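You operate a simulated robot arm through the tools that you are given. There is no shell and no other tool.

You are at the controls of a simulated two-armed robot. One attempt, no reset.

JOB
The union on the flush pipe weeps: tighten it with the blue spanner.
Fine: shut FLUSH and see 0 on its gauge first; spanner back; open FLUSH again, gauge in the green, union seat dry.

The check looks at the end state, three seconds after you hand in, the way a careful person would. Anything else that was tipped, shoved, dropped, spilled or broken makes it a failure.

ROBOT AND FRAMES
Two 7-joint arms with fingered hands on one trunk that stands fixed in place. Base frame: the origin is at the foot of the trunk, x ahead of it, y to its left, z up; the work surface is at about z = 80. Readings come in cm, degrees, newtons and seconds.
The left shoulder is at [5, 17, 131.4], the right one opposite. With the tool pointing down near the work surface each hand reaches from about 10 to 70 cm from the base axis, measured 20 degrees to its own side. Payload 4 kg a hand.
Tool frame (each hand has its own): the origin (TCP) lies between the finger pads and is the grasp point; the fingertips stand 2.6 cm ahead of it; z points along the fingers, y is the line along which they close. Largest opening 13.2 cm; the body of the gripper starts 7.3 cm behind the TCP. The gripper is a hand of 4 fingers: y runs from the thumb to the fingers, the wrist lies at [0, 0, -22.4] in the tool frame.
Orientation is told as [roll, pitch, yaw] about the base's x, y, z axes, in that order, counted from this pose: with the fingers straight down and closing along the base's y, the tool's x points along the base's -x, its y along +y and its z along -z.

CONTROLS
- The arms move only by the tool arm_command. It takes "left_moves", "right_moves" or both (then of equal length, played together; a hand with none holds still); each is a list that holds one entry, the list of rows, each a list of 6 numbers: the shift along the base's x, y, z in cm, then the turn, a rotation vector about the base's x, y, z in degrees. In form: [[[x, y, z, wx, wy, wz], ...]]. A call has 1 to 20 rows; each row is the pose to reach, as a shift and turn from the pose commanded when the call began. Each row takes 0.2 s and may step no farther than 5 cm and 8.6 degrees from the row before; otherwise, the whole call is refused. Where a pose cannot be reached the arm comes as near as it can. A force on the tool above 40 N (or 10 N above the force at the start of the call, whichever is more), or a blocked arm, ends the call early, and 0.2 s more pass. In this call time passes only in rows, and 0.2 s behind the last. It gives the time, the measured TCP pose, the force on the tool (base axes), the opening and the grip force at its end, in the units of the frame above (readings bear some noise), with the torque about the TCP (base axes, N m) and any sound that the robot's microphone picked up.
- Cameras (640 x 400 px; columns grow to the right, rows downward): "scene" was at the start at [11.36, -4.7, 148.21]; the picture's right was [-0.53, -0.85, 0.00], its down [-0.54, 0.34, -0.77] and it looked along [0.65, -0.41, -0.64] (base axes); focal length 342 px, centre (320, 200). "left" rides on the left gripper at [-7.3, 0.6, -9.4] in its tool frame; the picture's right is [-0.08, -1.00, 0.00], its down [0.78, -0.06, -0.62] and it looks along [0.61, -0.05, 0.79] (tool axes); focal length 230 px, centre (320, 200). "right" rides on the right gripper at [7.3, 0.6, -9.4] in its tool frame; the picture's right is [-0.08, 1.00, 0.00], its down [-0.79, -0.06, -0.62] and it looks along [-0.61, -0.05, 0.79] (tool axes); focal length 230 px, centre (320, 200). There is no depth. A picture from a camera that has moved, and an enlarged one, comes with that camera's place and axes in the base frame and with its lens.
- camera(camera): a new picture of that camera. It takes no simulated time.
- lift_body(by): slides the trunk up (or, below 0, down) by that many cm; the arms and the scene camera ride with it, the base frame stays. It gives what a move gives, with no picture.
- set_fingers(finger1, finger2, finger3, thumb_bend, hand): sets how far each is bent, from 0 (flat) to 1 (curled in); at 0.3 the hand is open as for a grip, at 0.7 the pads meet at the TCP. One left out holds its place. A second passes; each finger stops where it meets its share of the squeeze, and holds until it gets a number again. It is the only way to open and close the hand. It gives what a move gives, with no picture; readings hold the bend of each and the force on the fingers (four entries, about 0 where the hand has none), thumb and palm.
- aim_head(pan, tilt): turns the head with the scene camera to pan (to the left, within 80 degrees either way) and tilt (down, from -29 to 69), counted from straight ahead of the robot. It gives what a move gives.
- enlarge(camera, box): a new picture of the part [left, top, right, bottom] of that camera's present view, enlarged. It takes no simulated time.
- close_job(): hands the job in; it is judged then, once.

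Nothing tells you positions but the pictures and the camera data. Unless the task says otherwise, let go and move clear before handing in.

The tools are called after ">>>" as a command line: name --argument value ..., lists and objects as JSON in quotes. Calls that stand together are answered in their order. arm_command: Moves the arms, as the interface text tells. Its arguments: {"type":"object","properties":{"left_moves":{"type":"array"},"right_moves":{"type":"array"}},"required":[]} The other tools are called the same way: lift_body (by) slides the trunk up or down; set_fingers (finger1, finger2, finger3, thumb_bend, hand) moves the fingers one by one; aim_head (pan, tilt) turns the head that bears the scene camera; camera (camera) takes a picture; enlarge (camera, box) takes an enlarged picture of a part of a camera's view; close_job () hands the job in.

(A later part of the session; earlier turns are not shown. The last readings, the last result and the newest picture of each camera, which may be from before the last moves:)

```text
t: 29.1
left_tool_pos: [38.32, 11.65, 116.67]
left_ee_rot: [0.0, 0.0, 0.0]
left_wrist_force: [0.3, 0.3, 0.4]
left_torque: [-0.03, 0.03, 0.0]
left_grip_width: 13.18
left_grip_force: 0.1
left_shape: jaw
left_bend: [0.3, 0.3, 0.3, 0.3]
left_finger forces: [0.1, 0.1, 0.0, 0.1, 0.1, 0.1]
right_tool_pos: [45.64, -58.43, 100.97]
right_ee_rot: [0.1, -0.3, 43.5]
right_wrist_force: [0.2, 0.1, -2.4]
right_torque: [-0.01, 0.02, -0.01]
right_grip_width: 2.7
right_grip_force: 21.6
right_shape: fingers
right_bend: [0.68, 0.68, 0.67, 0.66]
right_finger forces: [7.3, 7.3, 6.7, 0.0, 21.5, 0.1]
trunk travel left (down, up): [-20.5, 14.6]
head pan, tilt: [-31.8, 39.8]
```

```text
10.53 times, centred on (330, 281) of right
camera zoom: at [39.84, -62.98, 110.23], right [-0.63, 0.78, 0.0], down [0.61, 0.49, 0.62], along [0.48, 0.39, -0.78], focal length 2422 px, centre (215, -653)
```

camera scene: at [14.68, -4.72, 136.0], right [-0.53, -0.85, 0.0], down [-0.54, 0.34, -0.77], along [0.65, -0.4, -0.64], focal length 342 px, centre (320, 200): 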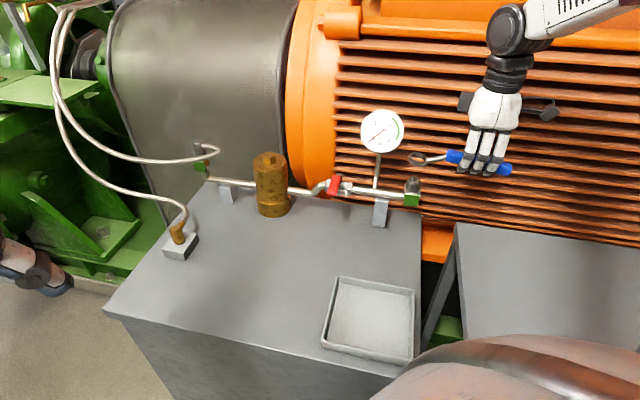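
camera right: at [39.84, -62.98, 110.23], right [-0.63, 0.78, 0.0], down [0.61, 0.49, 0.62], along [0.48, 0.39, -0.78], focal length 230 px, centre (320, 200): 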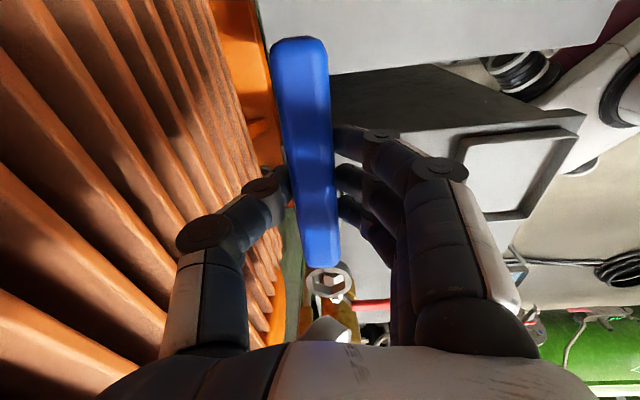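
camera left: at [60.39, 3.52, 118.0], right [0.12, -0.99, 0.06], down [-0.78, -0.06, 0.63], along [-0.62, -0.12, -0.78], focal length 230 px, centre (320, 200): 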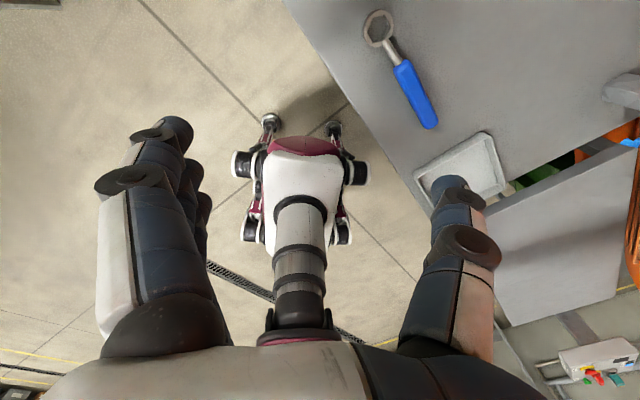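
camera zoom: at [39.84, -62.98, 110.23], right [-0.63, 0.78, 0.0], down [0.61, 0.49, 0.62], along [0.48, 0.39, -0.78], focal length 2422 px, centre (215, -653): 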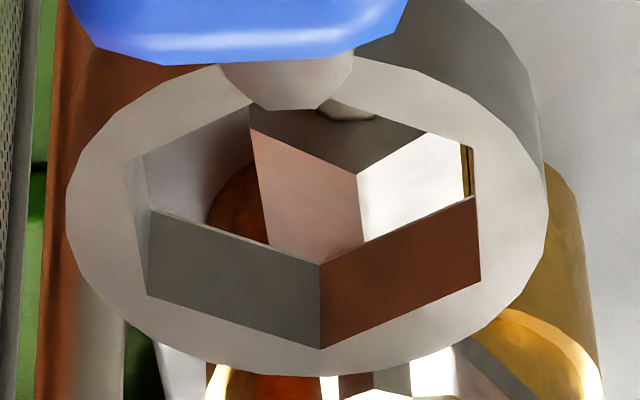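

Triangulating the ring's hex corners shows the spanner sits about 7° nose-up in my grip. The ring centre is at (53.04, -51.38) and the nut axis at (53.03, -51.65), with hex angles 44° and 45.5°. I'll pitch the hand 7° to level the ring, correct the offset, and measure again.

>>> arm_command --right_moves '[[[0.15, -0.1, 0, -2.5, 2.6, 0.5], [0.32, -0.19, 0, -5, 5.3, 1]]]'

>>> enlarge --camera "scene" --box '[396, 146, 436, 171]'

>>> enlarge --camera "right" --box '[308, 262, 352, 300]'

>>> enlarge --camera "scene" --box '[390, 135, 440, 215]'

```text
t: 29.7
left_tool_pos: [38.34, 11.72, 116.68]
left_ee_rot: [0.0, 0.0, 0.1]
left_wrist_force: [0.3, -0.2, 0.3]
left_torque: [0.0, 0.01, 0.01]
left_grip_width: 13.2
left_grip_force: 0.0
left_shape: jaw
left_bend: [0.3, 0.3, 0.3, 0.3]
left_finger forces: [0.0, 0.0, 0.1, 0.0, 0.0, 0.0]
right_tool_pos: [45.83, -58.7, 101.01]
right_ee_rot: [0.1, 7.1, 44.4]
right_wrist_force: [-0.1, -0.2, -1.5]
right_torque: [0.0, 0.04, 0.01]
right_grip_width: 2.68
right_grip_force: 21.3
right_shape: fingers
right_bend: [0.68, 0.68, 0.67, 0.66]
right_finger forces: [7.2, 7.3, 6.8, 0.0, 21.4, 0.1]
trunk travel left (down, up): [-20.5, 14.6]
head pan, tilt: [-31.8, 39.8]
```

```text
16.00 times, centred on (416, 158) of scene
camera zoom: at [14.63, -4.7, 136.02], right [-0.53, -0.85, 0.0], down [-0.54, 0.34, -0.77], along [0.65, -0.41, -0.64], focal length 5472 px, centre (-1216, 864)
```

zoom: 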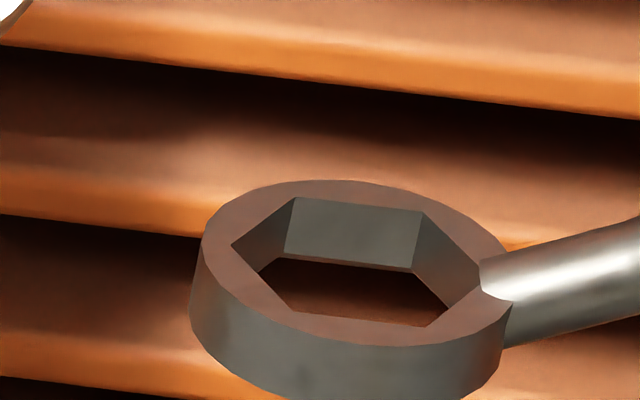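

```text
10.53 times, centred on (330, 281) of right
camera zoom: at [41.13, -62.4, 111.13], right [-0.64, 0.77, -0.01], down [0.65, 0.55, 0.52], along [0.4, 0.33, -0.86], focal length 2422 px, centre (215, -653)
```

zoom: 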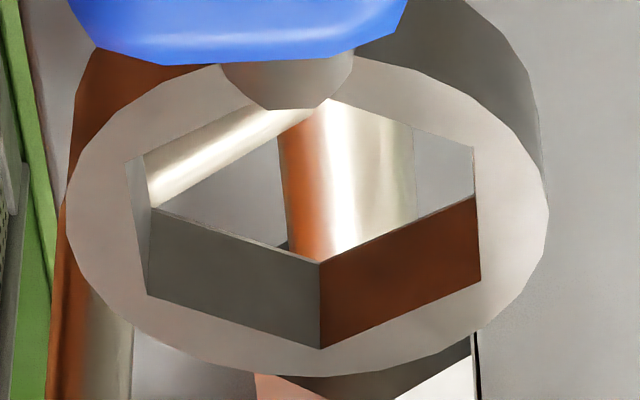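

```text
5.00 times, centred on (415, 175) of scene
camera zoom: at [14.63, -4.7, 136.02], right [-0.53, -0.85, 0.0], down [-0.54, 0.34, -0.77], along [0.65, -0.41, -0.64], focal length 1710 px, centre (-155, 325)
```

zoom: 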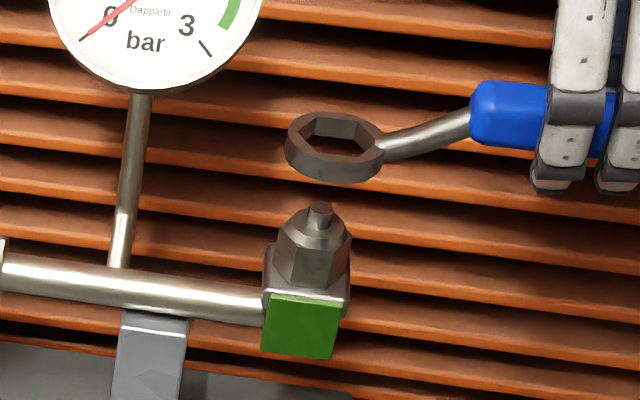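

The ring is now level and centred on the nut axis to within about 0.05 cm, with the hex angles matching within a degree. I'll lower it over the peg and stop just above the hex to check.

>>> arm_command --right_moves '[[[0, 0, -1.2, 0, 0, 0], [0, 0, -2.2, 0, 0, 0], [0, 0, -2.9, 0, 0, 0]]]'

>>> enlarge --camera "scene" --box '[396, 162, 436, 187]'

>>> enlarge --camera "right" --box '[308, 262, 352, 300]'

```text
t: 30.5
left_tool_pos: [38.24, 11.6, 116.69]
left_ee_rot: [0.0, 0.0, 0.1]
left_wrist_force: [0.5, 0.3, 0.4]
left_torque: [0.0, 0.0, 0.0]
left_grip_width: 13.18
left_grip_force: 0.1
left_shape: jaw
left_bend: [0.3, 0.3, 0.3, 0.3]
left_finger forces: [0.1, 0.0, 0.0, 0.1, 0.0, 0.1]
right_tool_pos: [45.87, -58.6, 98.06]
right_ee_rot: [0.1, 6.9, 44.4]
right_wrist_force: [-1.0, -0.4, -1.5]
right_torque: [0.0, 0.01, 0.0]
right_grip_width: 2.66
right_grip_force: 21.7
right_shape: fingers
right_bend: [0.68, 0.68, 0.67, 0.66]
right_finger forces: [7.3, 7.5, 6.9, 0.0, 21.5, 0.0]
trunk travel left (down, up): [-20.5, 14.6]
head pan, tilt: [-31.8, 39.8]
```

```text
16.00 times, centred on (416, 174) of scene
camera zoom: at [14.65, -4.72, 136.01], right [-0.53, -0.85, 0.0], down [-0.54, 0.34, -0.77], along [0.65, -0.4, -0.64], focal length 5472 px, centre (-1216, 608)
```

zoom: 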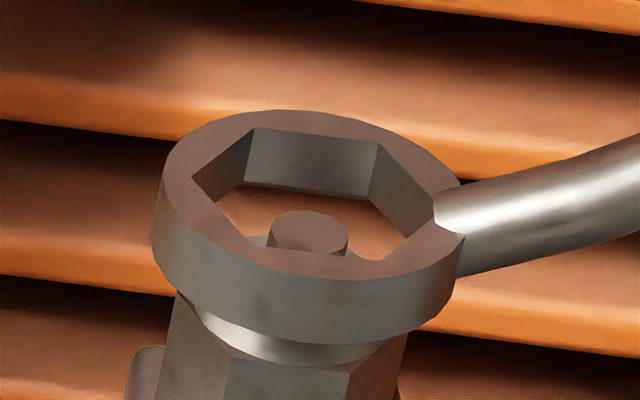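

```text
10.53 times, centred on (330, 281) of right
camera zoom: at [41.19, -62.45, 108.18], right [-0.64, 0.77, -0.01], down [0.65, 0.55, 0.52], along [0.4, 0.33, -0.86], focal length 2422 px, centre (215, -653)
```

zoom: 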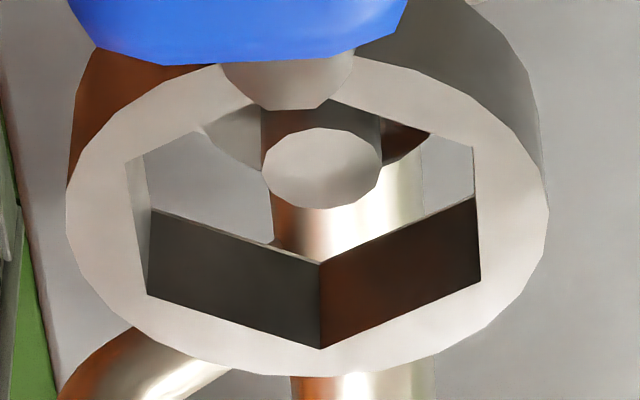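

The peg is visible inside the ring, and the right camera shows about 0.12 cm of sideways offset. I'll correct that and ease the ring down onto the hex while watching the force.

>>> arm_command --right_moves '[[[-0.07, 0.085, 0, 0, 0, 0], [-0.07, 0.085, -0.4, 0, 0, 0], [-0.07, 0.085, -0.8, 0, 0, 0], [-0.07, 0.085, -1.1, 0, 0, 0]]]'

>>> enlarge --camera "scene" --box '[396, 162, 436, 187]'

>>> enlarge --camera "right" --box '[308, 262, 352, 300]'

```text
t: 31.5
left_tool_pos: [38.21, 11.62, 116.64]
left_ee_rot: [0.1, 0.0, 0.0]
left_wrist_force: [0.0, 0.0, 0.1]
left_torque: [0.0, 0.0, 0.02]
left_grip_width: 13.19
left_grip_force: 0.0
left_shape: jaw
left_bend: [0.3, 0.3, 0.3, 0.3]
left_finger forces: [0.0, 0.1, 0.1, 0.0, 0.1, 0.1]
right_tool_pos: [45.9, -58.59, 96.98]
right_ee_rot: [0.2, 6.9, 44.3]
right_wrist_force: [0.5, 1.2, -2.1]
right_torque: [0.03, -0.01, 0.03]
right_grip_width: 2.69
right_grip_force: 21.7
right_shape: fingers
right_bend: [0.68, 0.68, 0.67, 0.66]
right_finger forces: [7.2, 7.4, 6.9, 0.0, 21.4, 0.0]
trunk travel left (down, up): [-20.5, 14.6]
head pan, tilt: [-31.8, 39.8]
```

```text
16.00 times, centred on (416, 174) of scene
camera zoom: at [14.63, -4.72, 136.02], right [-0.53, -0.85, 0.0], down [-0.54, 0.34, -0.77], along [0.65, -0.4, -0.64], focal length 5472 px, centre (-1216, 608)
```

zoom: 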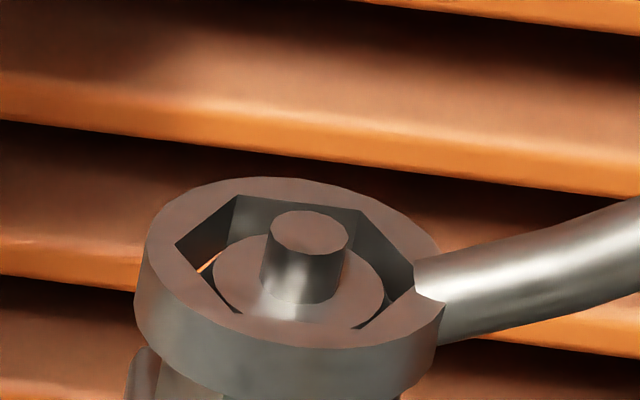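

```text
10.53 times, centred on (330, 281) of right
camera zoom: at [41.15, -62.35, 107.15], right [-0.64, 0.77, -0.01], down [0.65, 0.55, 0.52], along [0.4, 0.33, -0.86], focal length 2422 px, centre (215, -653)
```

zoom: 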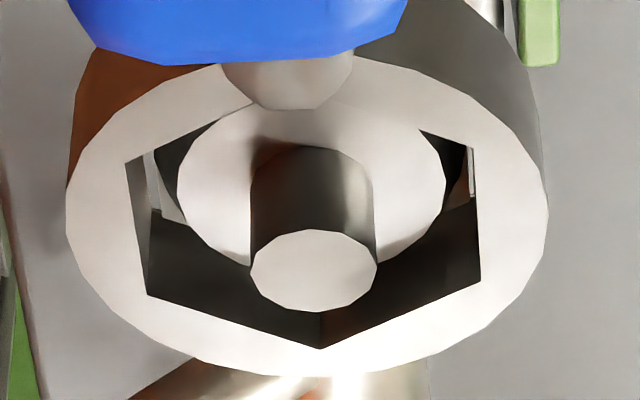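

No contact force and the ring is centred around the dome. I'll continue down onto the hex flats.

>>> arm_command --right_moves '[[[0, 0, -0.3, 0, 0, 0], [0, 0, -0.6, 0, 0, 0], [0, 0, -0.9, 0, 0, 0]]]'

>>> enlarge --camera "scene" --box '[396, 166, 436, 191]'

>>> enlarge --camera "right" --box '[308, 262, 352, 300]'

```text
t: 32.3
left_tool_pos: [38.31, 11.71, 116.73]
left_ee_rot: [0.0, 0.0, 0.0]
left_wrist_force: [0.2, -0.9, 0.5]
left_torque: [0.0, -0.03, -0.01]
left_grip_width: 13.18
left_grip_force: 0.1
left_shape: jaw
left_bend: [0.3, 0.3, 0.3, 0.3]
left_finger forces: [0.1, 0.1, 0.0, 0.0, 0.1, 0.0]
right_tool_pos: [45.85, -58.5, 96.08]
right_ee_rot: [0.1, 7.0, 44.4]
right_wrist_force: [-0.7, 0.1, -1.9]
right_torque: [0.01, 0.03, 0.01]
right_grip_width: 2.67
right_grip_force: 21.7
right_shape: fingers
right_bend: [0.68, 0.68, 0.67, 0.66]
right_finger forces: [7.2, 7.4, 6.8, 0.0, 21.6, 0.1]
trunk travel left (down, up): [-20.5, 14.6]
head pan, tilt: [-31.8, 39.8]
```

```text
16.00 times, centred on (416, 178) of scene
camera zoom: at [14.64, -4.72, 136.02], right [-0.53, -0.85, 0.0], down [-0.54, 0.34, -0.77], along [0.65, -0.4, -0.64], focal length 5472 px, centre (-1216, 544)
```

zoom: 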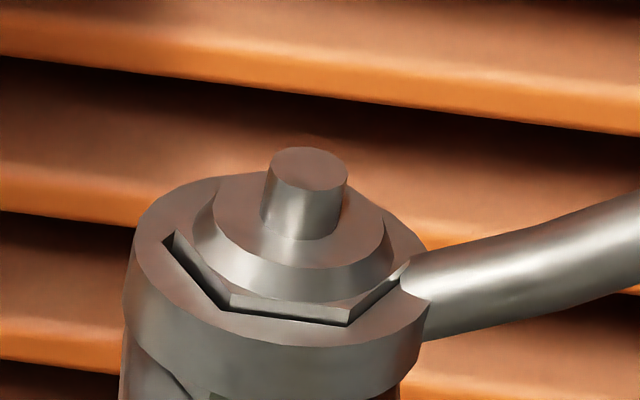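

```text
10.53 times, centred on (330, 281) of right
camera zoom: at [41.13, -62.32, 106.17], right [-0.64, 0.77, -0.01], down [0.65, 0.55, 0.52], along [0.4, 0.33, -0.86], focal length 2422 px, centre (215, -653)
```

zoom: 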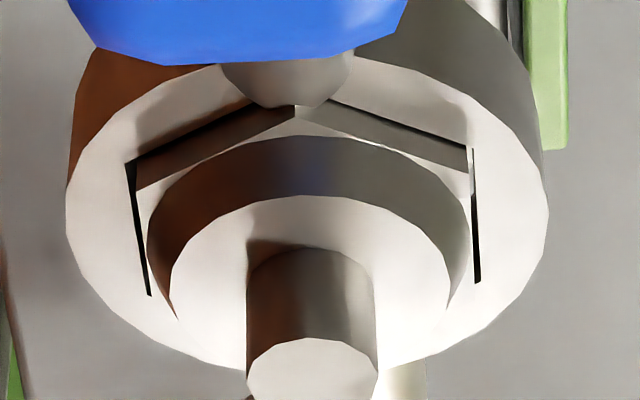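

The ring is seated squarely on the hex. I'll settle it 0.3 cm lower, then begin turning clockwise (seen from above) about the nut axis and read the torque.

>>> arm_command --right_moves '[[[0, 0, -0.3, 0, 0, 0], [-0.34, 0.39, -0.3, 0, 0, -3], [-0.675, 0.79, -0.3, 0, 0, -6], [-0.98, 1.21, -0.3, 0, 0, -9], [-1.265, 1.645, -0.3, 0, 0, -12]]]'

>>> enlarge --camera "scene" --box '[396, 166, 436, 191]'

>>> enlarge --camera "right" --box '[298, 252, 362, 310]'

```text
t: 33.5
left_tool_pos: [38.25, 11.6, 116.79]
left_ee_rot: [0.0, 0.0, -0.1]
left_wrist_force: [0.4, 0.0, 0.3]
left_torque: [0.0, -0.01, 0.01]
left_grip_width: 13.19
left_grip_force: 0.1
left_shape: jaw
left_bend: [0.3, 0.3, 0.3, 0.3]
left_finger forces: [0.0, 0.1, 0.1, 0.0, 0.0, 0.1]
right_tool_pos: [44.65, -56.9, 95.66]
right_ee_rot: [0.1, 6.9, 32.4]
right_wrist_force: [-3.3, -3.2, -0.4]
right_torque: [-0.09, 0.03, 0.02]
right_grip_width: 2.7
right_grip_force: 22.3
right_shape: fingers
right_bend: [0.68, 0.68, 0.67, 0.66]
right_finger forces: [7.1, 7.3, 7.0, 0.0, 22.2, 0.0]
trunk travel left (down, up): [-20.5, 14.6]
head pan, tilt: [-31.8, 39.8]
```

```text
16.00 times, centred on (416, 178) of scene
camera zoom: at [14.58, -4.74, 136.02], right [-0.53, -0.85, 0.0], down [-0.54, 0.34, -0.77], along [0.65, -0.4, -0.64], focal length 5472 px, centre (-1216, 544)
```

zoom: 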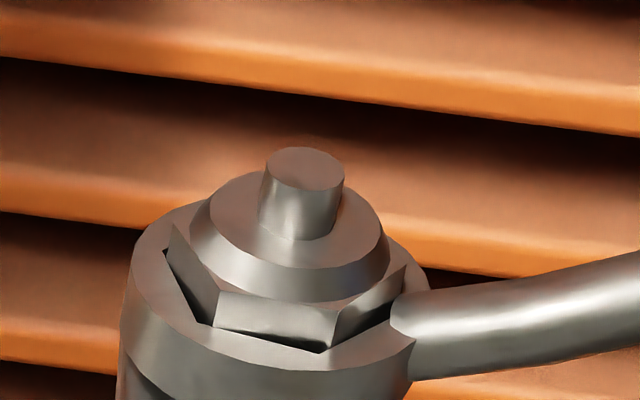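

```text
6.90 times, centred on (330, 281) of right
camera zoom: at [39.1, -59.62, 105.81], right [-0.47, 0.88, -0.01], down [0.75, 0.4, 0.52], along [0.46, 0.24, -0.86], focal length 1587 px, centre (251, -359)
```

zoom: 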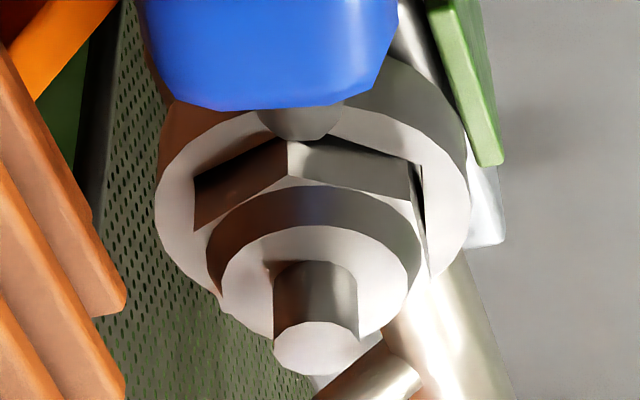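

The nut turned with the spanner and resistance is only about 1 N so far. I'll keep turning clockwise and monitor.

>>> arm_command --right_moves '[[[-0.588, 0.868, 0, 0, 0, -6], [-0.991, 1.835, 0, 0, 0, -12], [-1.292, 2.84, 0, 0, 0, -18], [-1.486, 3.871, 0, 0, 0, -24]]]'

>>> enlarge --camera "scene" --box '[396, 166, 436, 191]'

>>> enlarge --camera "right" --box '[298, 252, 362, 310]'

```text
t: 34.5
left_tool_pos: [38.31, 11.72, 116.54]
left_ee_rot: [0.0, -0.1, -0.1]
left_wrist_force: [-0.2, -0.3, 0.3]
left_torque: [0.02, 0.04, 0.0]
left_grip_width: 13.19
left_grip_force: 0.0
left_shape: jaw
left_bend: [0.3, 0.3, 0.3, 0.3]
left_finger forces: [0.1, 0.0, 0.0, 0.0, 0.0, 0.0]
right_tool_pos: [43.11, -53.14, 95.76]
right_ee_rot: [0.1, 7.0, 8.3]
right_wrist_force: [-2.3, -3.1, -1.0]
right_torque: [-0.1, 0.03, 0.06]
right_grip_width: 2.69
right_grip_force: 21.0
right_shape: fingers
right_bend: [0.68, 0.68, 0.67, 0.66]
right_finger forces: [6.3, 6.7, 7.6, 0.0, 22.6, 0.1]
trunk travel left (down, up): [-20.5, 14.6]
head pan, tilt: [-31.8, 39.8]
```

```text
16.00 times, centred on (416, 178) of scene
camera zoom: at [14.6, -4.73, 136.02], right [-0.53, -0.85, 0.0], down [-0.54, 0.34, -0.77], along [0.65, -0.4, -0.64], focal length 5472 px, centre (-1216, 544)
```

zoom: 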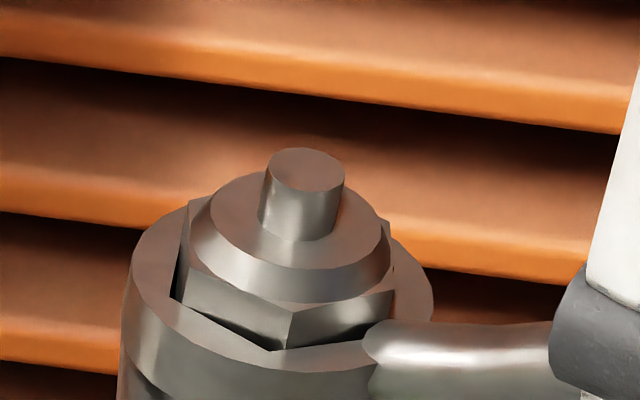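

```text
6.90 times, centred on (330, 281) of right
camera zoom: at [37.01, -53.33, 105.86], right [-0.07, 1.0, -0.01], down [0.85, 0.06, 0.52], along [0.52, 0.03, -0.86], focal length 1587 px, centre (251, -359)
```

zoom: 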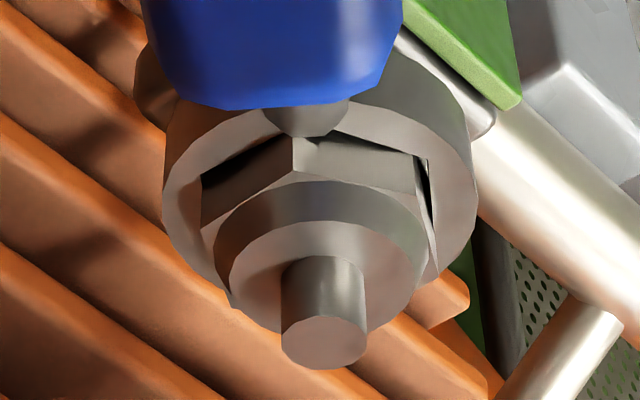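

The nut follows, about 36° turned so far, with resistance rising to roughly 3 N. I'll continue.

>>> arm_command --right_moves '[[[-0.085, 1.045, 0, 0, 0, -6], [-0.06, 2.094, 0, 0, 0, -12], [0.074, 3.134, 0, 0, 0, -18], [0.316, 4.155, 0, 0, 0, -24]]]'

>>> enlarge --camera "scene" --box '[386, 160, 446, 200]'

>>> enlarge --camera "right" --box '[298, 252, 362, 310]'

```text
t: 35.5
left_tool_pos: [38.22, 11.48, 116.74]
left_ee_rot: [0.1, 0.0, 0.0]
left_wrist_force: [0.3, -0.1, -0.6]
left_torque: [0.03, 0.0, 0.03]
left_grip_width: 13.21
left_grip_force: 0.0
left_shape: jaw
left_bend: [0.3, 0.3, 0.3, 0.3]
left_finger forces: [0.0, 0.1, 0.1, 0.1, 0.0, 0.1]
right_tool_pos: [43.41, -49.35, 95.67]
right_ee_rot: [0.0, 6.9, -15.6]
right_wrist_force: [-5.3, -17.4, 0.1]
right_torque: [-0.54, 0.17, 0.39]
right_grip_width: 2.62
right_grip_force: 21.4
right_shape: fingers
right_bend: [0.7, 0.69, 0.68, 0.66]
right_finger forces: [2.9, 3.8, 5.2, 0.0, 30.5, 0.0]
trunk travel left (down, up): [-20.5, 14.6]
head pan, tilt: [-31.8, 39.8]
```

```text
10.00 times, centred on (416, 180) of scene
camera zoom: at [14.57, -4.91, 136.02], right [-0.53, -0.85, 0.0], down [-0.54, 0.34, -0.77], along [0.65, -0.4, -0.64], focal length 3420 px, centre (-640, 400)
```

zoom: 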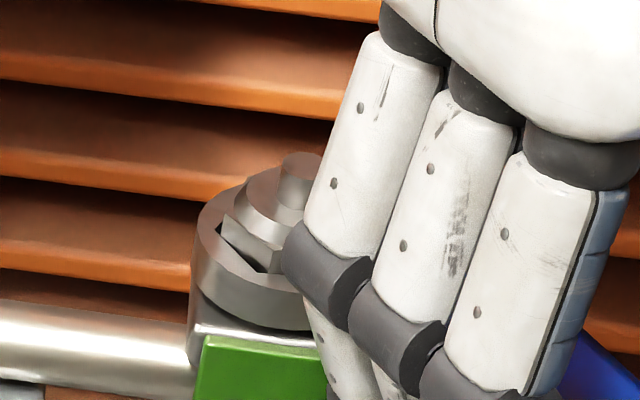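

```text
6.90 times, centred on (330, 281) of right
camera zoom: at [37.63, -46.88, 105.78], right [0.34, 0.94, -0.01], down [0.81, -0.29, 0.52], along [0.48, -0.18, -0.86], focal length 1587 px, centre (251, -359)
```

zoom: 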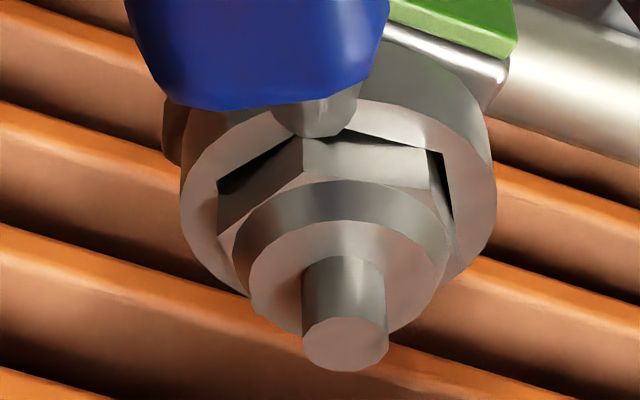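

Resistance has jumped to about 18 N at the handle (1.8 N·m), so the union is starting to bite. I'll add a few more degrees carefully.

>>> arm_command --right_moves '[[[0.11, 0.33, 0, 0, 0, -2], [0.22, 0.663, 0, 0, 0, -4]]]'

>>> enlarge --camera "right" --box '[298, 252, 362, 310]'

>>> camera --camera "right"

```text
t: 36.1
left_tool_pos: [38.12, 11.45, 116.64]
left_ee_rot: [0.1, 0.1, -0.1]
left_wrist_force: [0.2, 1.4, -0.3]
left_torque: [-0.01, -0.04, 0.0]
left_grip_width: 13.18
left_grip_force: 0.1
left_shape: jaw
left_bend: [0.3, 0.3, 0.3, 0.3]
left_finger forces: [0.0, 0.0, 0.1, 0.1, 0.1, 0.1]
right_tool_pos: [43.66, -48.51, 95.52]
right_ee_rot: [0.2, 7.0, -19.7]
right_wrist_force: [-3.6, -27.1, 1.0]
right_torque: [-0.67, 0.16, 0.36]
right_grip_width: 2.59
right_grip_force: 20.3
right_shape: fingers
right_bend: [0.71, 0.7, 0.69, 0.65]
right_finger forces: [1.4, 2.3, 3.5, 0.0, 33.9, 0.1]
trunk travel left (down, up): [-20.5, 14.6]
head pan, tilt: [-31.8, 39.8]
```

```text
6.90 times, centred on (330, 281) of right
camera zoom: at [38.07, -45.79, 105.76], right [0.41, 0.91, -0.01], down [0.78, -0.35, 0.52], along [0.47, -0.22, -0.86], focal length 1587 px, centre (251, -359)
```

zoom: 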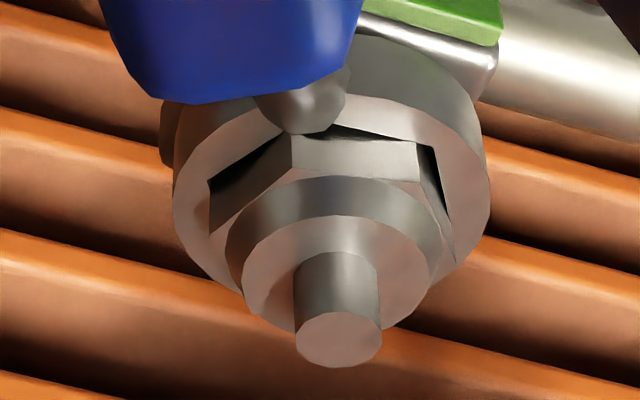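

```text
taken
camera right: at [38.07, -45.79, 105.76], right [0.41, 0.91, -0.01], down [0.78, -0.35, 0.52], along [0.47, -0.22, -0.86], focal length 230 px, centre (320, 200)
```

right: 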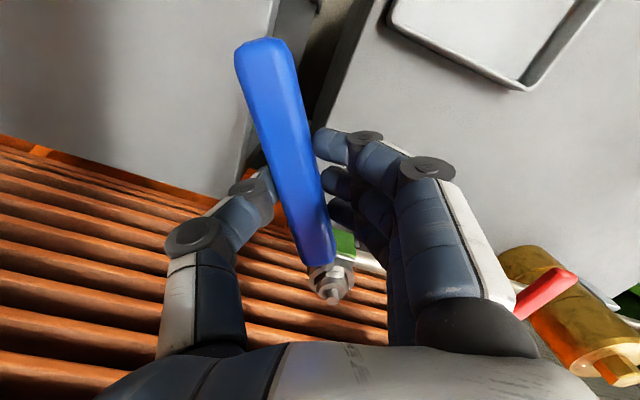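

The spanner has started to twist slightly in my grip while the nut has stopped following, at about 57° turned and 2.7 N·m. I'll add one small tangential pull without more wrist yaw, then check.

>>> arm_command --right_moves '[[[0.05, 0.13, 0, 0, 0, 0], [0.1, 0.26, 0, 0, 0, 0]]]'

>>> enlarge --camera "right" --box '[298, 252, 362, 310]'

>>> camera --camera "right"

```text
t: 36.7
left_tool_pos: [38.17, 11.36, 116.67]
left_ee_rot: [0.3, 0.0, 0.0]
left_wrist_force: [1.0, -0.3, -0.3]
left_torque: [-0.01, 0.0, -0.01]
left_grip_width: 13.21
left_grip_force: 0.0
left_shape: jaw
left_bend: [0.3, 0.3, 0.3, 0.3]
left_finger forces: [0.0, 0.0, 0.0, 0.1, 0.1, 0.0]
right_tool_pos: [43.82, -48.23, 95.67]
right_ee_rot: [0.2, 6.8, -19.4]
right_wrist_force: [-1.1, -30.1, 0.9]
right_torque: [-0.77, 0.11, 0.38]
right_grip_width: 2.63
right_grip_force: 20.0
right_shape: fingers
right_bend: [0.72, 0.71, 0.7, 0.65]
right_finger forces: [1.0, 1.7, 2.5, 0.1, 34.6, 0.0]
trunk travel left (down, up): [-20.5, 14.6]
head pan, tilt: [-31.8, 39.8]
```

```text
6.90 times, centred on (330, 281) of right
camera zoom: at [38.12, -45.54, 105.8], right [0.41, 0.91, -0.01], down [0.78, -0.34, 0.52], along [0.47, -0.22, -0.86], focal length 1587 px, centre (251, -359)
```

zoom: 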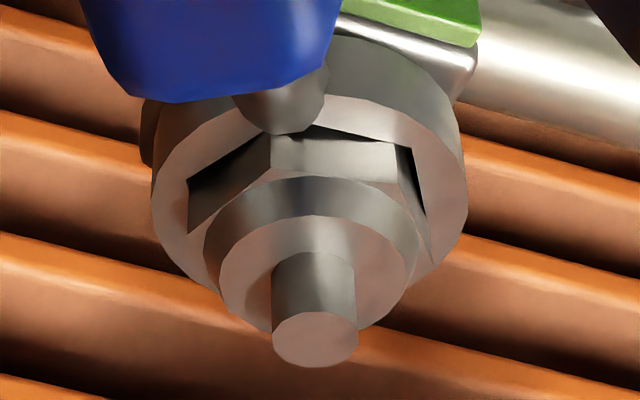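

```text
taken
camera right: at [38.12, -45.54, 105.8], right [0.41, 0.91, -0.01], down [0.78, -0.34, 0.52], along [0.47, -0.22, -0.86], focal length 230 px, centre (320, 200)
```

right: 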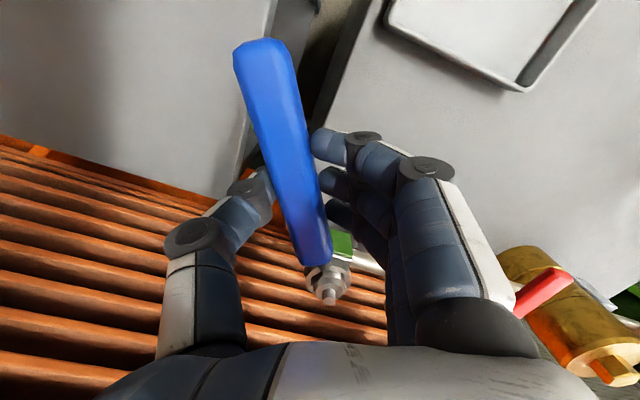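

>>> enlarge --camera "scene" --box '[396, 166, 436, 191]'

>>> enlarge --camera "scene" --box '[390, 150, 490, 230]'

```text
16.00 times, centred on (416, 178) of scene
camera zoom: at [14.59, -5.04, 136.01], right [-0.53, -0.85, 0.0], down [-0.54, 0.34, -0.77], along [0.65, -0.4, -0.64], focal length 5472 px, centre (-1216, 544)
```

zoom: 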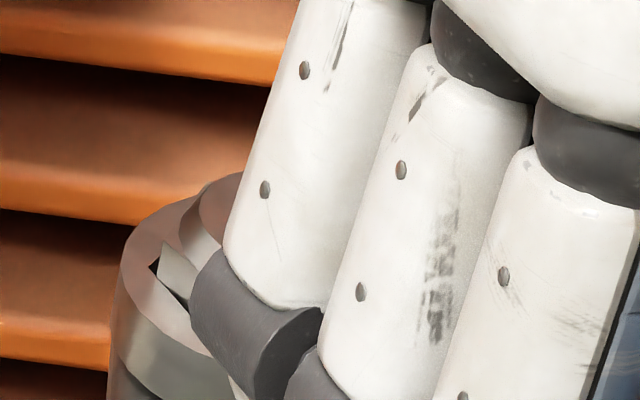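

```text
5.00 times, centred on (440, 190) of scene
camera zoom: at [14.59, -5.04, 136.01], right [-0.53, -0.85, 0.0], down [-0.54, 0.34, -0.77], along [0.65, -0.4, -0.64], focal length 1710 px, centre (-280, 250)
```

zoom: 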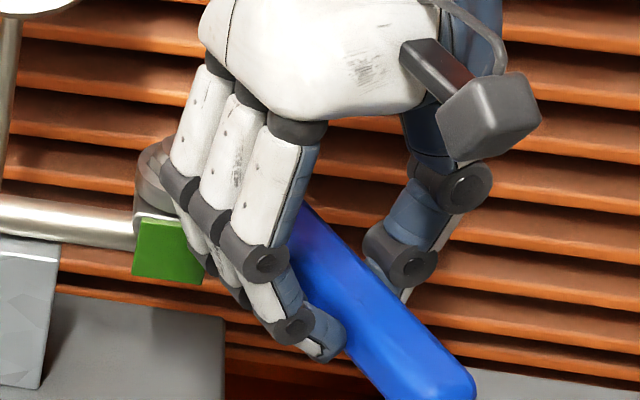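

The nut no longer moves at about 3 N·m, so it feels tight. I'll back the hand off slightly to unload it and let the grip re-centre before lifting the ring off.

>>> arm_command --right_moves '[[[-0.1, -0.3, 0, 0, 0, 0], [-0.2, -0.65, 0, 0, 0, 0], [-0.3, -0.95, 0, 0, 0, 0]]]'

>>> camera --camera "right"

>>> enlarge --camera "right" --box '[298, 252, 362, 310]'

>>> enlarge --camera "scene" --box '[390, 150, 490, 230]'

```text
t: 37.5
left_tool_pos: [38.26, 11.49, 116.73]
left_ee_rot: [0.1, 0.0, 0.1]
left_wrist_force: [-0.3, 0.9, 0.9]
left_torque: [0.0, 0.01, 0.03]
left_grip_width: 13.2
left_grip_force: 0.0
left_shape: jaw
left_bend: [0.3, 0.3, 0.3, 0.3]
left_finger forces: [0.0, 0.0, 0.0, 0.1, 0.1, 0.0]
right_tool_pos: [43.54, -49.05, 95.72]
right_ee_rot: [0.2, 6.9, -19.6]
right_wrist_force: [4.9, -16.3, 0.7]
right_torque: [-0.39, -0.11, 0.6]
right_grip_width: 2.51
right_grip_force: 20.8
right_shape: fingers
right_bend: [0.72, 0.71, 0.7, 0.65]
right_finger forces: [2.2, 4.2, 6.6, 0.0, 28.6, 0.1]
trunk travel left (down, up): [-20.5, 14.6]
head pan, tilt: [-31.8, 39.8]
```

```text
taken
camera right: at [37.94, -46.32, 105.8], right [0.41, 0.91, -0.01], down [0.78, -0.34, 0.52], along [0.47, -0.21, -0.86], focal length 230 px, centre (320, 200)
```

right: 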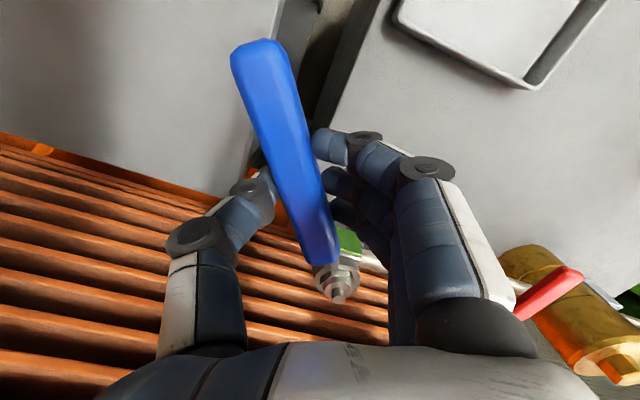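

```text
6.90 times, centred on (330, 281) of right
camera zoom: at [37.94, -46.32, 105.8], right [0.41, 0.91, -0.01], down [0.78, -0.34, 0.52], along [0.47, -0.21, -0.86], focal length 1587 px, centre (251, -359)
```

zoom: 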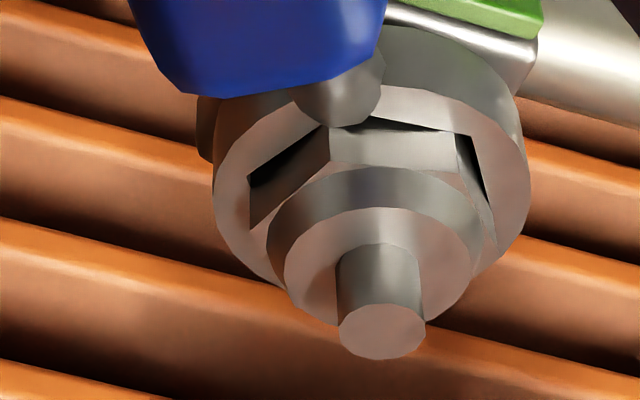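

```text
5.00 times, centred on (440, 190) of scene
camera zoom: at [14.67, -4.88, 136.01], right [-0.53, -0.85, 0.0], down [-0.54, 0.34, -0.77], along [0.65, -0.4, -0.64], focal length 1710 px, centre (-280, 250)
```

zoom: 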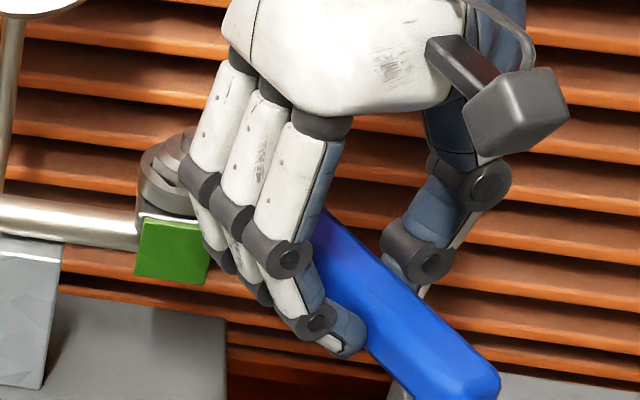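

Some load remains because the hand is twisted relative to the spanner. I'll swing back another few degrees with matching yaw to unload it.

>>> arm_command --right_moves '[[[-0.2, -0.5, 0, 0, 0, 3], [-0.38, -0.98, 0, 0, 0, 6]]]'

>>> enlarge --camera "right" --box '[298, 252, 362, 310]'

>>> camera --camera "right"

>>> enlarge --camera "scene" --box '[390, 150, 490, 230]'

```text
t: 38.1
left_tool_pos: [38.48, 11.61, 116.63]
left_ee_rot: [0.0, 0.1, -0.1]
left_wrist_force: [-0.6, -1.3, 0.1]
left_torque: [0.01, 0.0, 0.01]
left_grip_width: 13.19
left_grip_force: 0.0
left_shape: jaw
left_bend: [0.3, 0.3, 0.3, 0.3]
left_finger forces: [0.1, 0.0, 0.0, 0.0, 0.0, 0.1]
right_tool_pos: [43.37, -49.83, 95.65]
right_ee_rot: [0.2, 6.9, -13.5]
right_wrist_force: [13.0, -7.2, 0.3]
right_torque: [-0.09, -0.26, 0.36]
right_grip_width: 2.56
right_grip_force: 21.0
right_shape: fingers
right_bend: [0.71, 0.71, 0.7, 0.65]
right_finger forces: [4.7, 6.2, 7.6, 0.0, 24.2, 0.0]
trunk travel left (down, up): [-20.5, 14.6]
head pan, tilt: [-31.8, 39.8]
```

```text
6.90 times, centred on (330, 281) of right
camera zoom: at [37.41, -47.81, 105.78], right [0.31, 0.95, -0.01], down [0.81, -0.26, 0.52], along [0.49, -0.16, -0.86], focal length 1587 px, centre (251, -359)
```

zoom: 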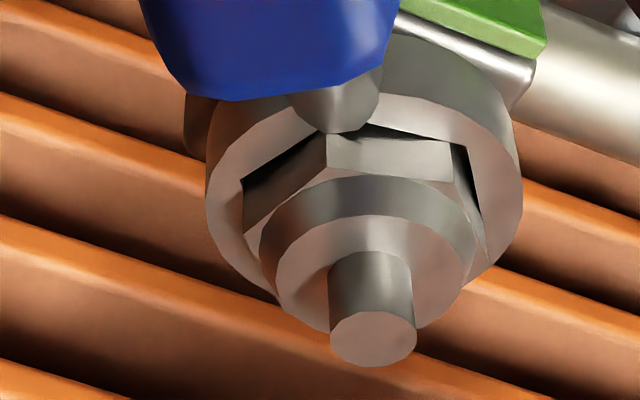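

```text
taken
camera right: at [37.41, -47.81, 105.78], right [0.31, 0.95, -0.01], down [0.81, -0.26, 0.52], along [0.49, -0.16, -0.86], focal length 230 px, centre (320, 200)
```

right: 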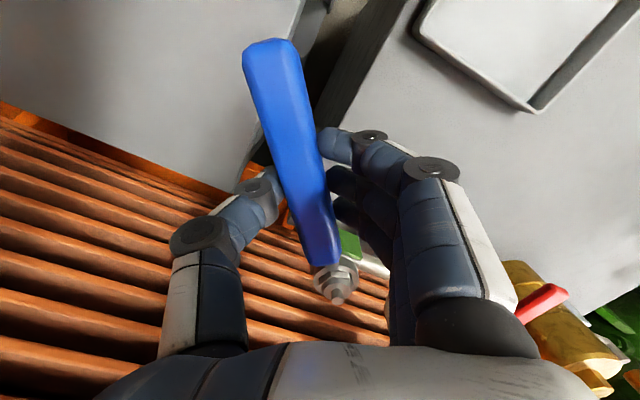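

```text
5.00 times, centred on (440, 190) of scene
camera zoom: at [14.77, -4.78, 136.0], right [-0.53, -0.85, 0.0], down [-0.54, 0.34, -0.77], along [0.65, -0.4, -0.64], focal length 1710 px, centre (-280, 250)
```

zoom: 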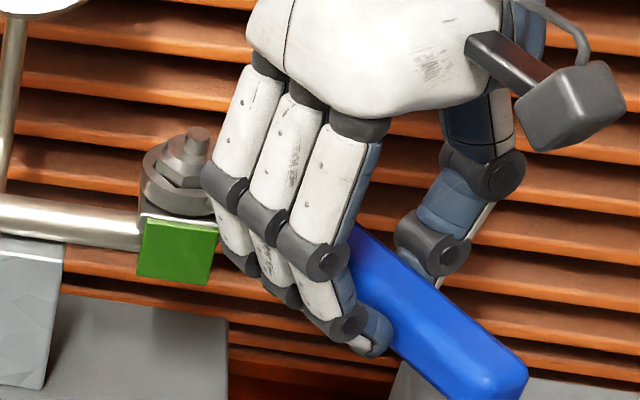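

>>> arm_command --right_moves '[[[0.15, -0.25, 0, 0, 0, 2], [0.25, -0.5, 0, 0, 0, 4]]]'

>>> camera --camera "right"

>>> enlarge --camera "scene" --box '[390, 150, 490, 230]'

```text
t: 38.7
left_tool_pos: [38.27, 11.74, 116.7]
left_ee_rot: [0.0, 0.0, 0.1]
left_wrist_force: [-1.0, -0.2, -0.3]
left_torque: [-0.02, 0.02, 0.03]
left_grip_width: 13.18
left_grip_force: 0.1
left_shape: jaw
left_bend: [0.3, 0.3, 0.3, 0.3]
left_finger forces: [0.0, 0.0, 0.0, 0.0, 0.0, 0.0]
right_tool_pos: [43.21, -50.35, 95.61]
right_ee_rot: [0.0, 7.0, -9.5]
right_wrist_force: [2.8, -1.4, 0.4]
right_torque: [0.03, -0.03, 0.11]
right_grip_width: 2.58
right_grip_force: 20.9
right_shape: fingers
right_bend: [0.71, 0.71, 0.7, 0.65]
right_finger forces: [5.9, 6.8, 7.7, 0.1, 21.6, 0.0]
trunk travel left (down, up): [-20.5, 14.6]
head pan, tilt: [-31.8, 39.8]
```

```text
taken
camera right: at [37.3, -48.71, 105.82], right [0.24, 0.97, -0.01], down [0.83, -0.2, 0.51], along [0.5, -0.13, -0.86], focal length 230 px, centre (320, 200)
```

right: 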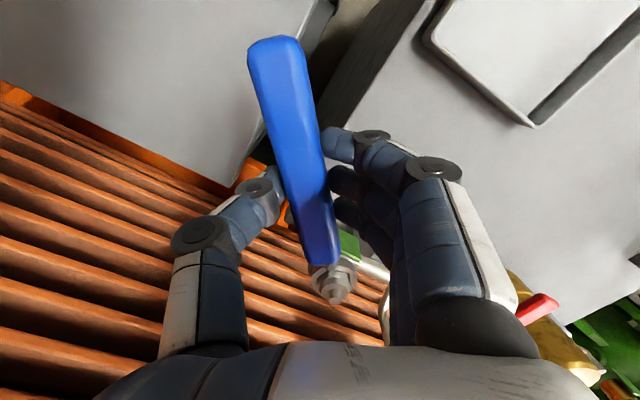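

```text
5.00 times, centred on (440, 190) of scene
camera zoom: at [14.63, -4.71, 136.02], right [-0.53, -0.85, 0.0], down [-0.54, 0.34, -0.77], along [0.65, -0.4, -0.64], focal length 1710 px, centre (-280, 250)
```

zoom: 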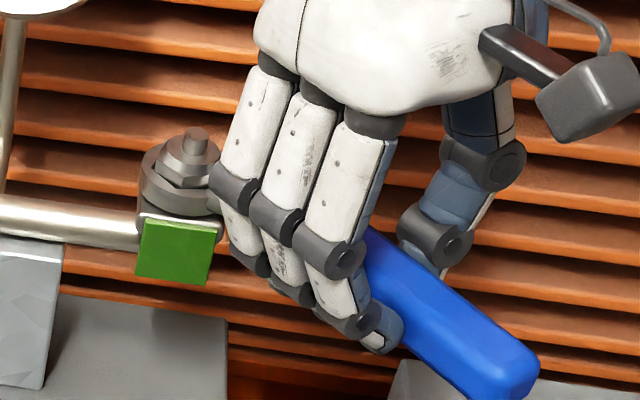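

>>> enlarge --camera "scene" --box '[396, 166, 436, 191]'

>>> enlarge --camera "right" --box '[298, 252, 362, 310]'

```text
16.00 times, centred on (416, 178) of scene
camera zoom: at [14.63, -4.71, 136.02], right [-0.53, -0.85, 0.0], down [-0.54, 0.34, -0.77], along [0.65, -0.4, -0.64], focal length 5472 px, centre (-1216, 544)
```

zoom: 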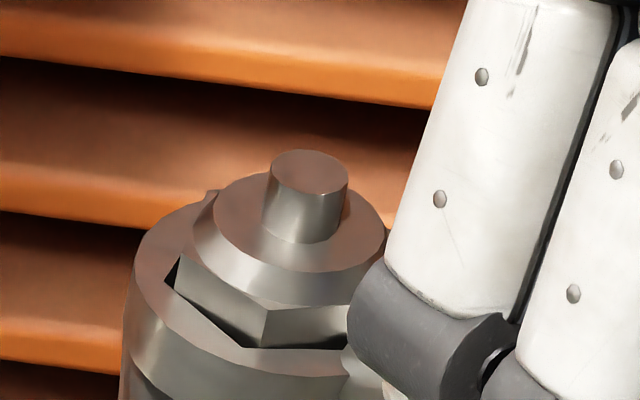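

```text
6.90 times, centred on (330, 281) of right
camera zoom: at [37.3, -48.71, 105.82], right [0.24, 0.97, -0.01], down [0.83, -0.2, 0.51], along [0.5, -0.13, -0.86], focal length 1587 px, centre (251, -359)
```

zoom: 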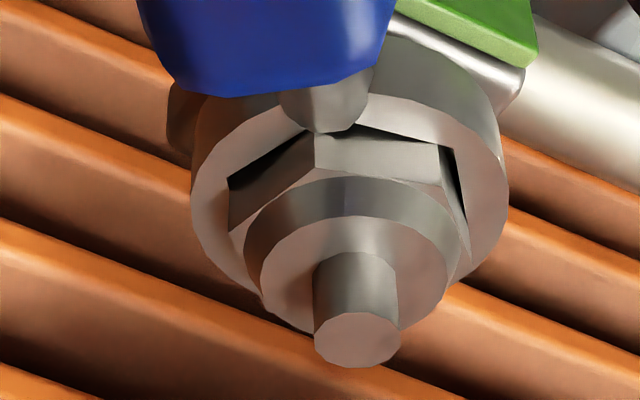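

The nut turned about 49° under load and settled at about 41° when released, which fits seating against its stop. The load is off now, so I'll lift the ring straight up off the nut.

>>> arm_command --right_moves '[[[0, 0, 0.6, 0, 0, 0], [0, 0, 1.2, 0, 0, 0], [0, 0, 1.8, 0, 0, 0], [0, 0, 2.6, 0, 0, 0], [0, 0, 3.6, 0, 0, 0], [0, 0, 5.5, 0, 0, 0]]]'

>>> camera --camera "right"

>>> enlarge --camera "scene" --box '[380, 140, 500, 220]'

>>> enlarge --camera "scene" --box '[396, 166, 436, 191]'

```text
t: 40.1
left_tool_pos: [38.13, 11.67, 116.64]
left_ee_rot: [0.0, -0.1, 0.0]
left_wrist_force: [0.9, -0.3, -0.1]
left_torque: [-0.05, -0.01, 0.02]
left_grip_width: 13.19
left_grip_force: 0.1
left_shape: jaw
left_bend: [0.3, 0.3, 0.3, 0.3]
left_finger forces: [0.1, 0.1, 0.0, 0.0, 0.0, 0.0]
right_tool_pos: [43.43, -50.47, 101.5]
right_ee_rot: [0.1, 6.7, -9.5]
right_wrist_force: [-0.5, 1.0, 0.2]
right_torque: [0.02, -0.01, 0.02]
right_grip_width: 0.86
right_grip_force: 0.1
right_shape: fingers
right_bend: [0.72, 0.71, 0.72, 0.74]
right_finger forces: [0.0, 0.1, 0.1, 0.0, 0.0, 0.1]
trunk travel left (down, up): [-20.5, 14.6]
head pan, tilt: [-31.8, 39.8]
```

```text
taken
camera right: at [37.46, -48.76, 111.67], right [0.24, 0.97, -0.01], down [0.83, -0.2, 0.52], along [0.5, -0.13, -0.85], focal length 230 px, centre (320, 200)
```

right: 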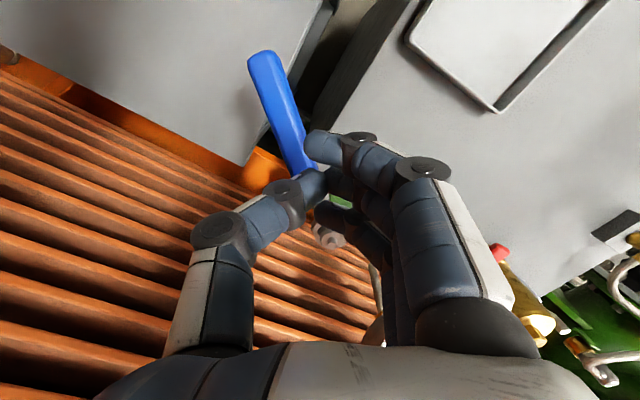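

```text
5.00 times, centred on (440, 180) of scene
camera zoom: at [14.54, -4.66, 136.09], right [-0.53, -0.85, 0.0], down [-0.54, 0.34, -0.77], along [0.65, -0.41, -0.64], focal length 1710 px, centre (-280, 300)
```

zoom: 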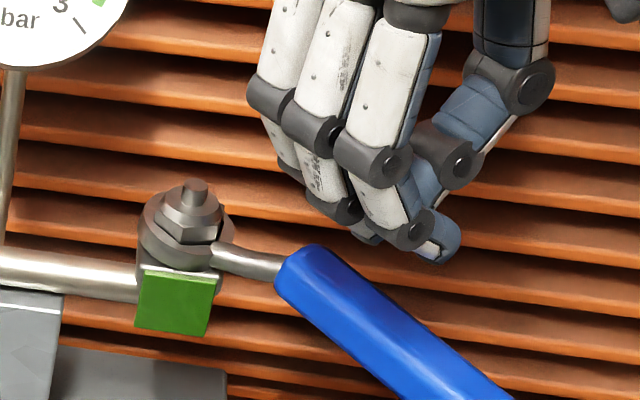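

```text
16.00 times, centred on (416, 178) of scene
camera zoom: at [14.54, -4.66, 136.09], right [-0.53, -0.85, 0.0], down [-0.54, 0.34, -0.77], along [0.65, -0.41, -0.64], focal length 5472 px, centre (-1216, 544)
```

zoom: 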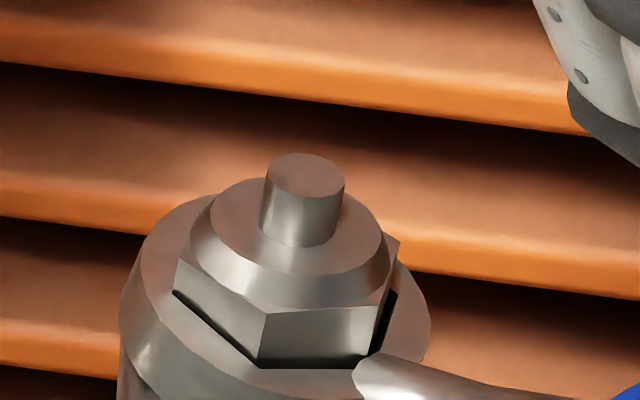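

The spanner slid out of my fingers and is still hanging safely on the nut. I need to re-grip it deeper, so first I'll measure where the handle is now.

>>> camera --camera "scene"

>>> enlarge --camera "scene" --box '[400, 160, 500, 240]'

>>> enlarge --camera "right" --box '[220, 30, 380, 270]'

```text
taken
camera scene: at [14.54, -4.66, 136.09], right [-0.53, -0.85, 0.0], down [-0.54, 0.34, -0.77], along [0.65, -0.41, -0.64], focal length 342 px, centre (320, 200)
```

scene: 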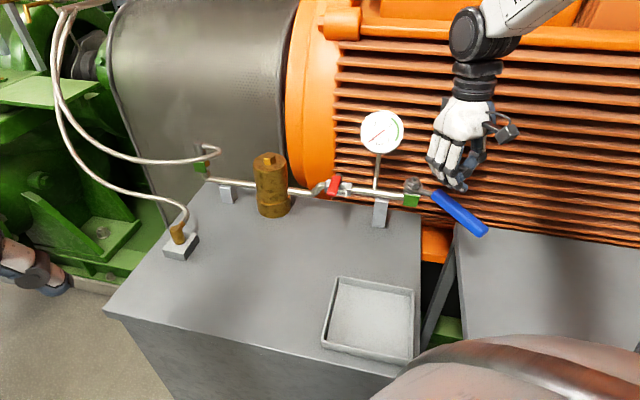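

```text
5.00 times, centred on (450, 200) of scene
camera zoom: at [14.54, -4.66, 136.09], right [-0.53, -0.85, 0.0], down [-0.54, 0.34, -0.77], along [0.65, -0.41, -0.64], focal length 1710 px, centre (-330, 200)
```

zoom: 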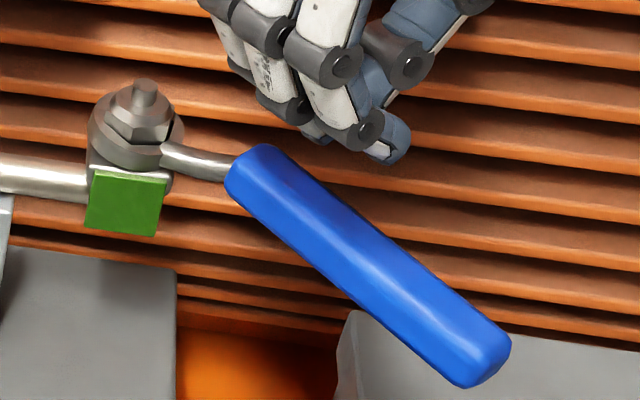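

```text
1.67 times, centred on (300, 150) of right
camera zoom: at [37.46, -48.76, 111.67], right [0.24, 0.97, -0.01], down [0.83, -0.2, 0.52], along [0.5, -0.13, -0.85], focal length 384 px, centre (353, 283)
```

zoom: 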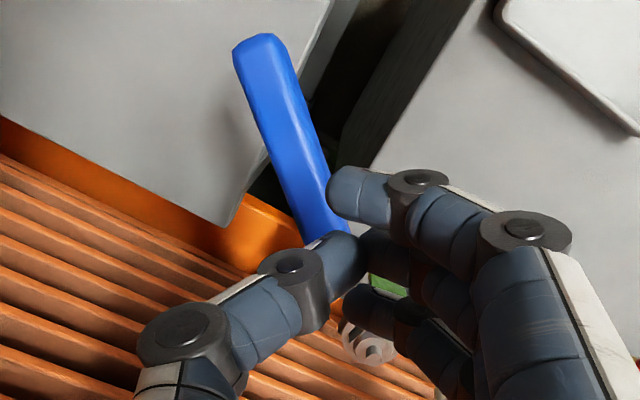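

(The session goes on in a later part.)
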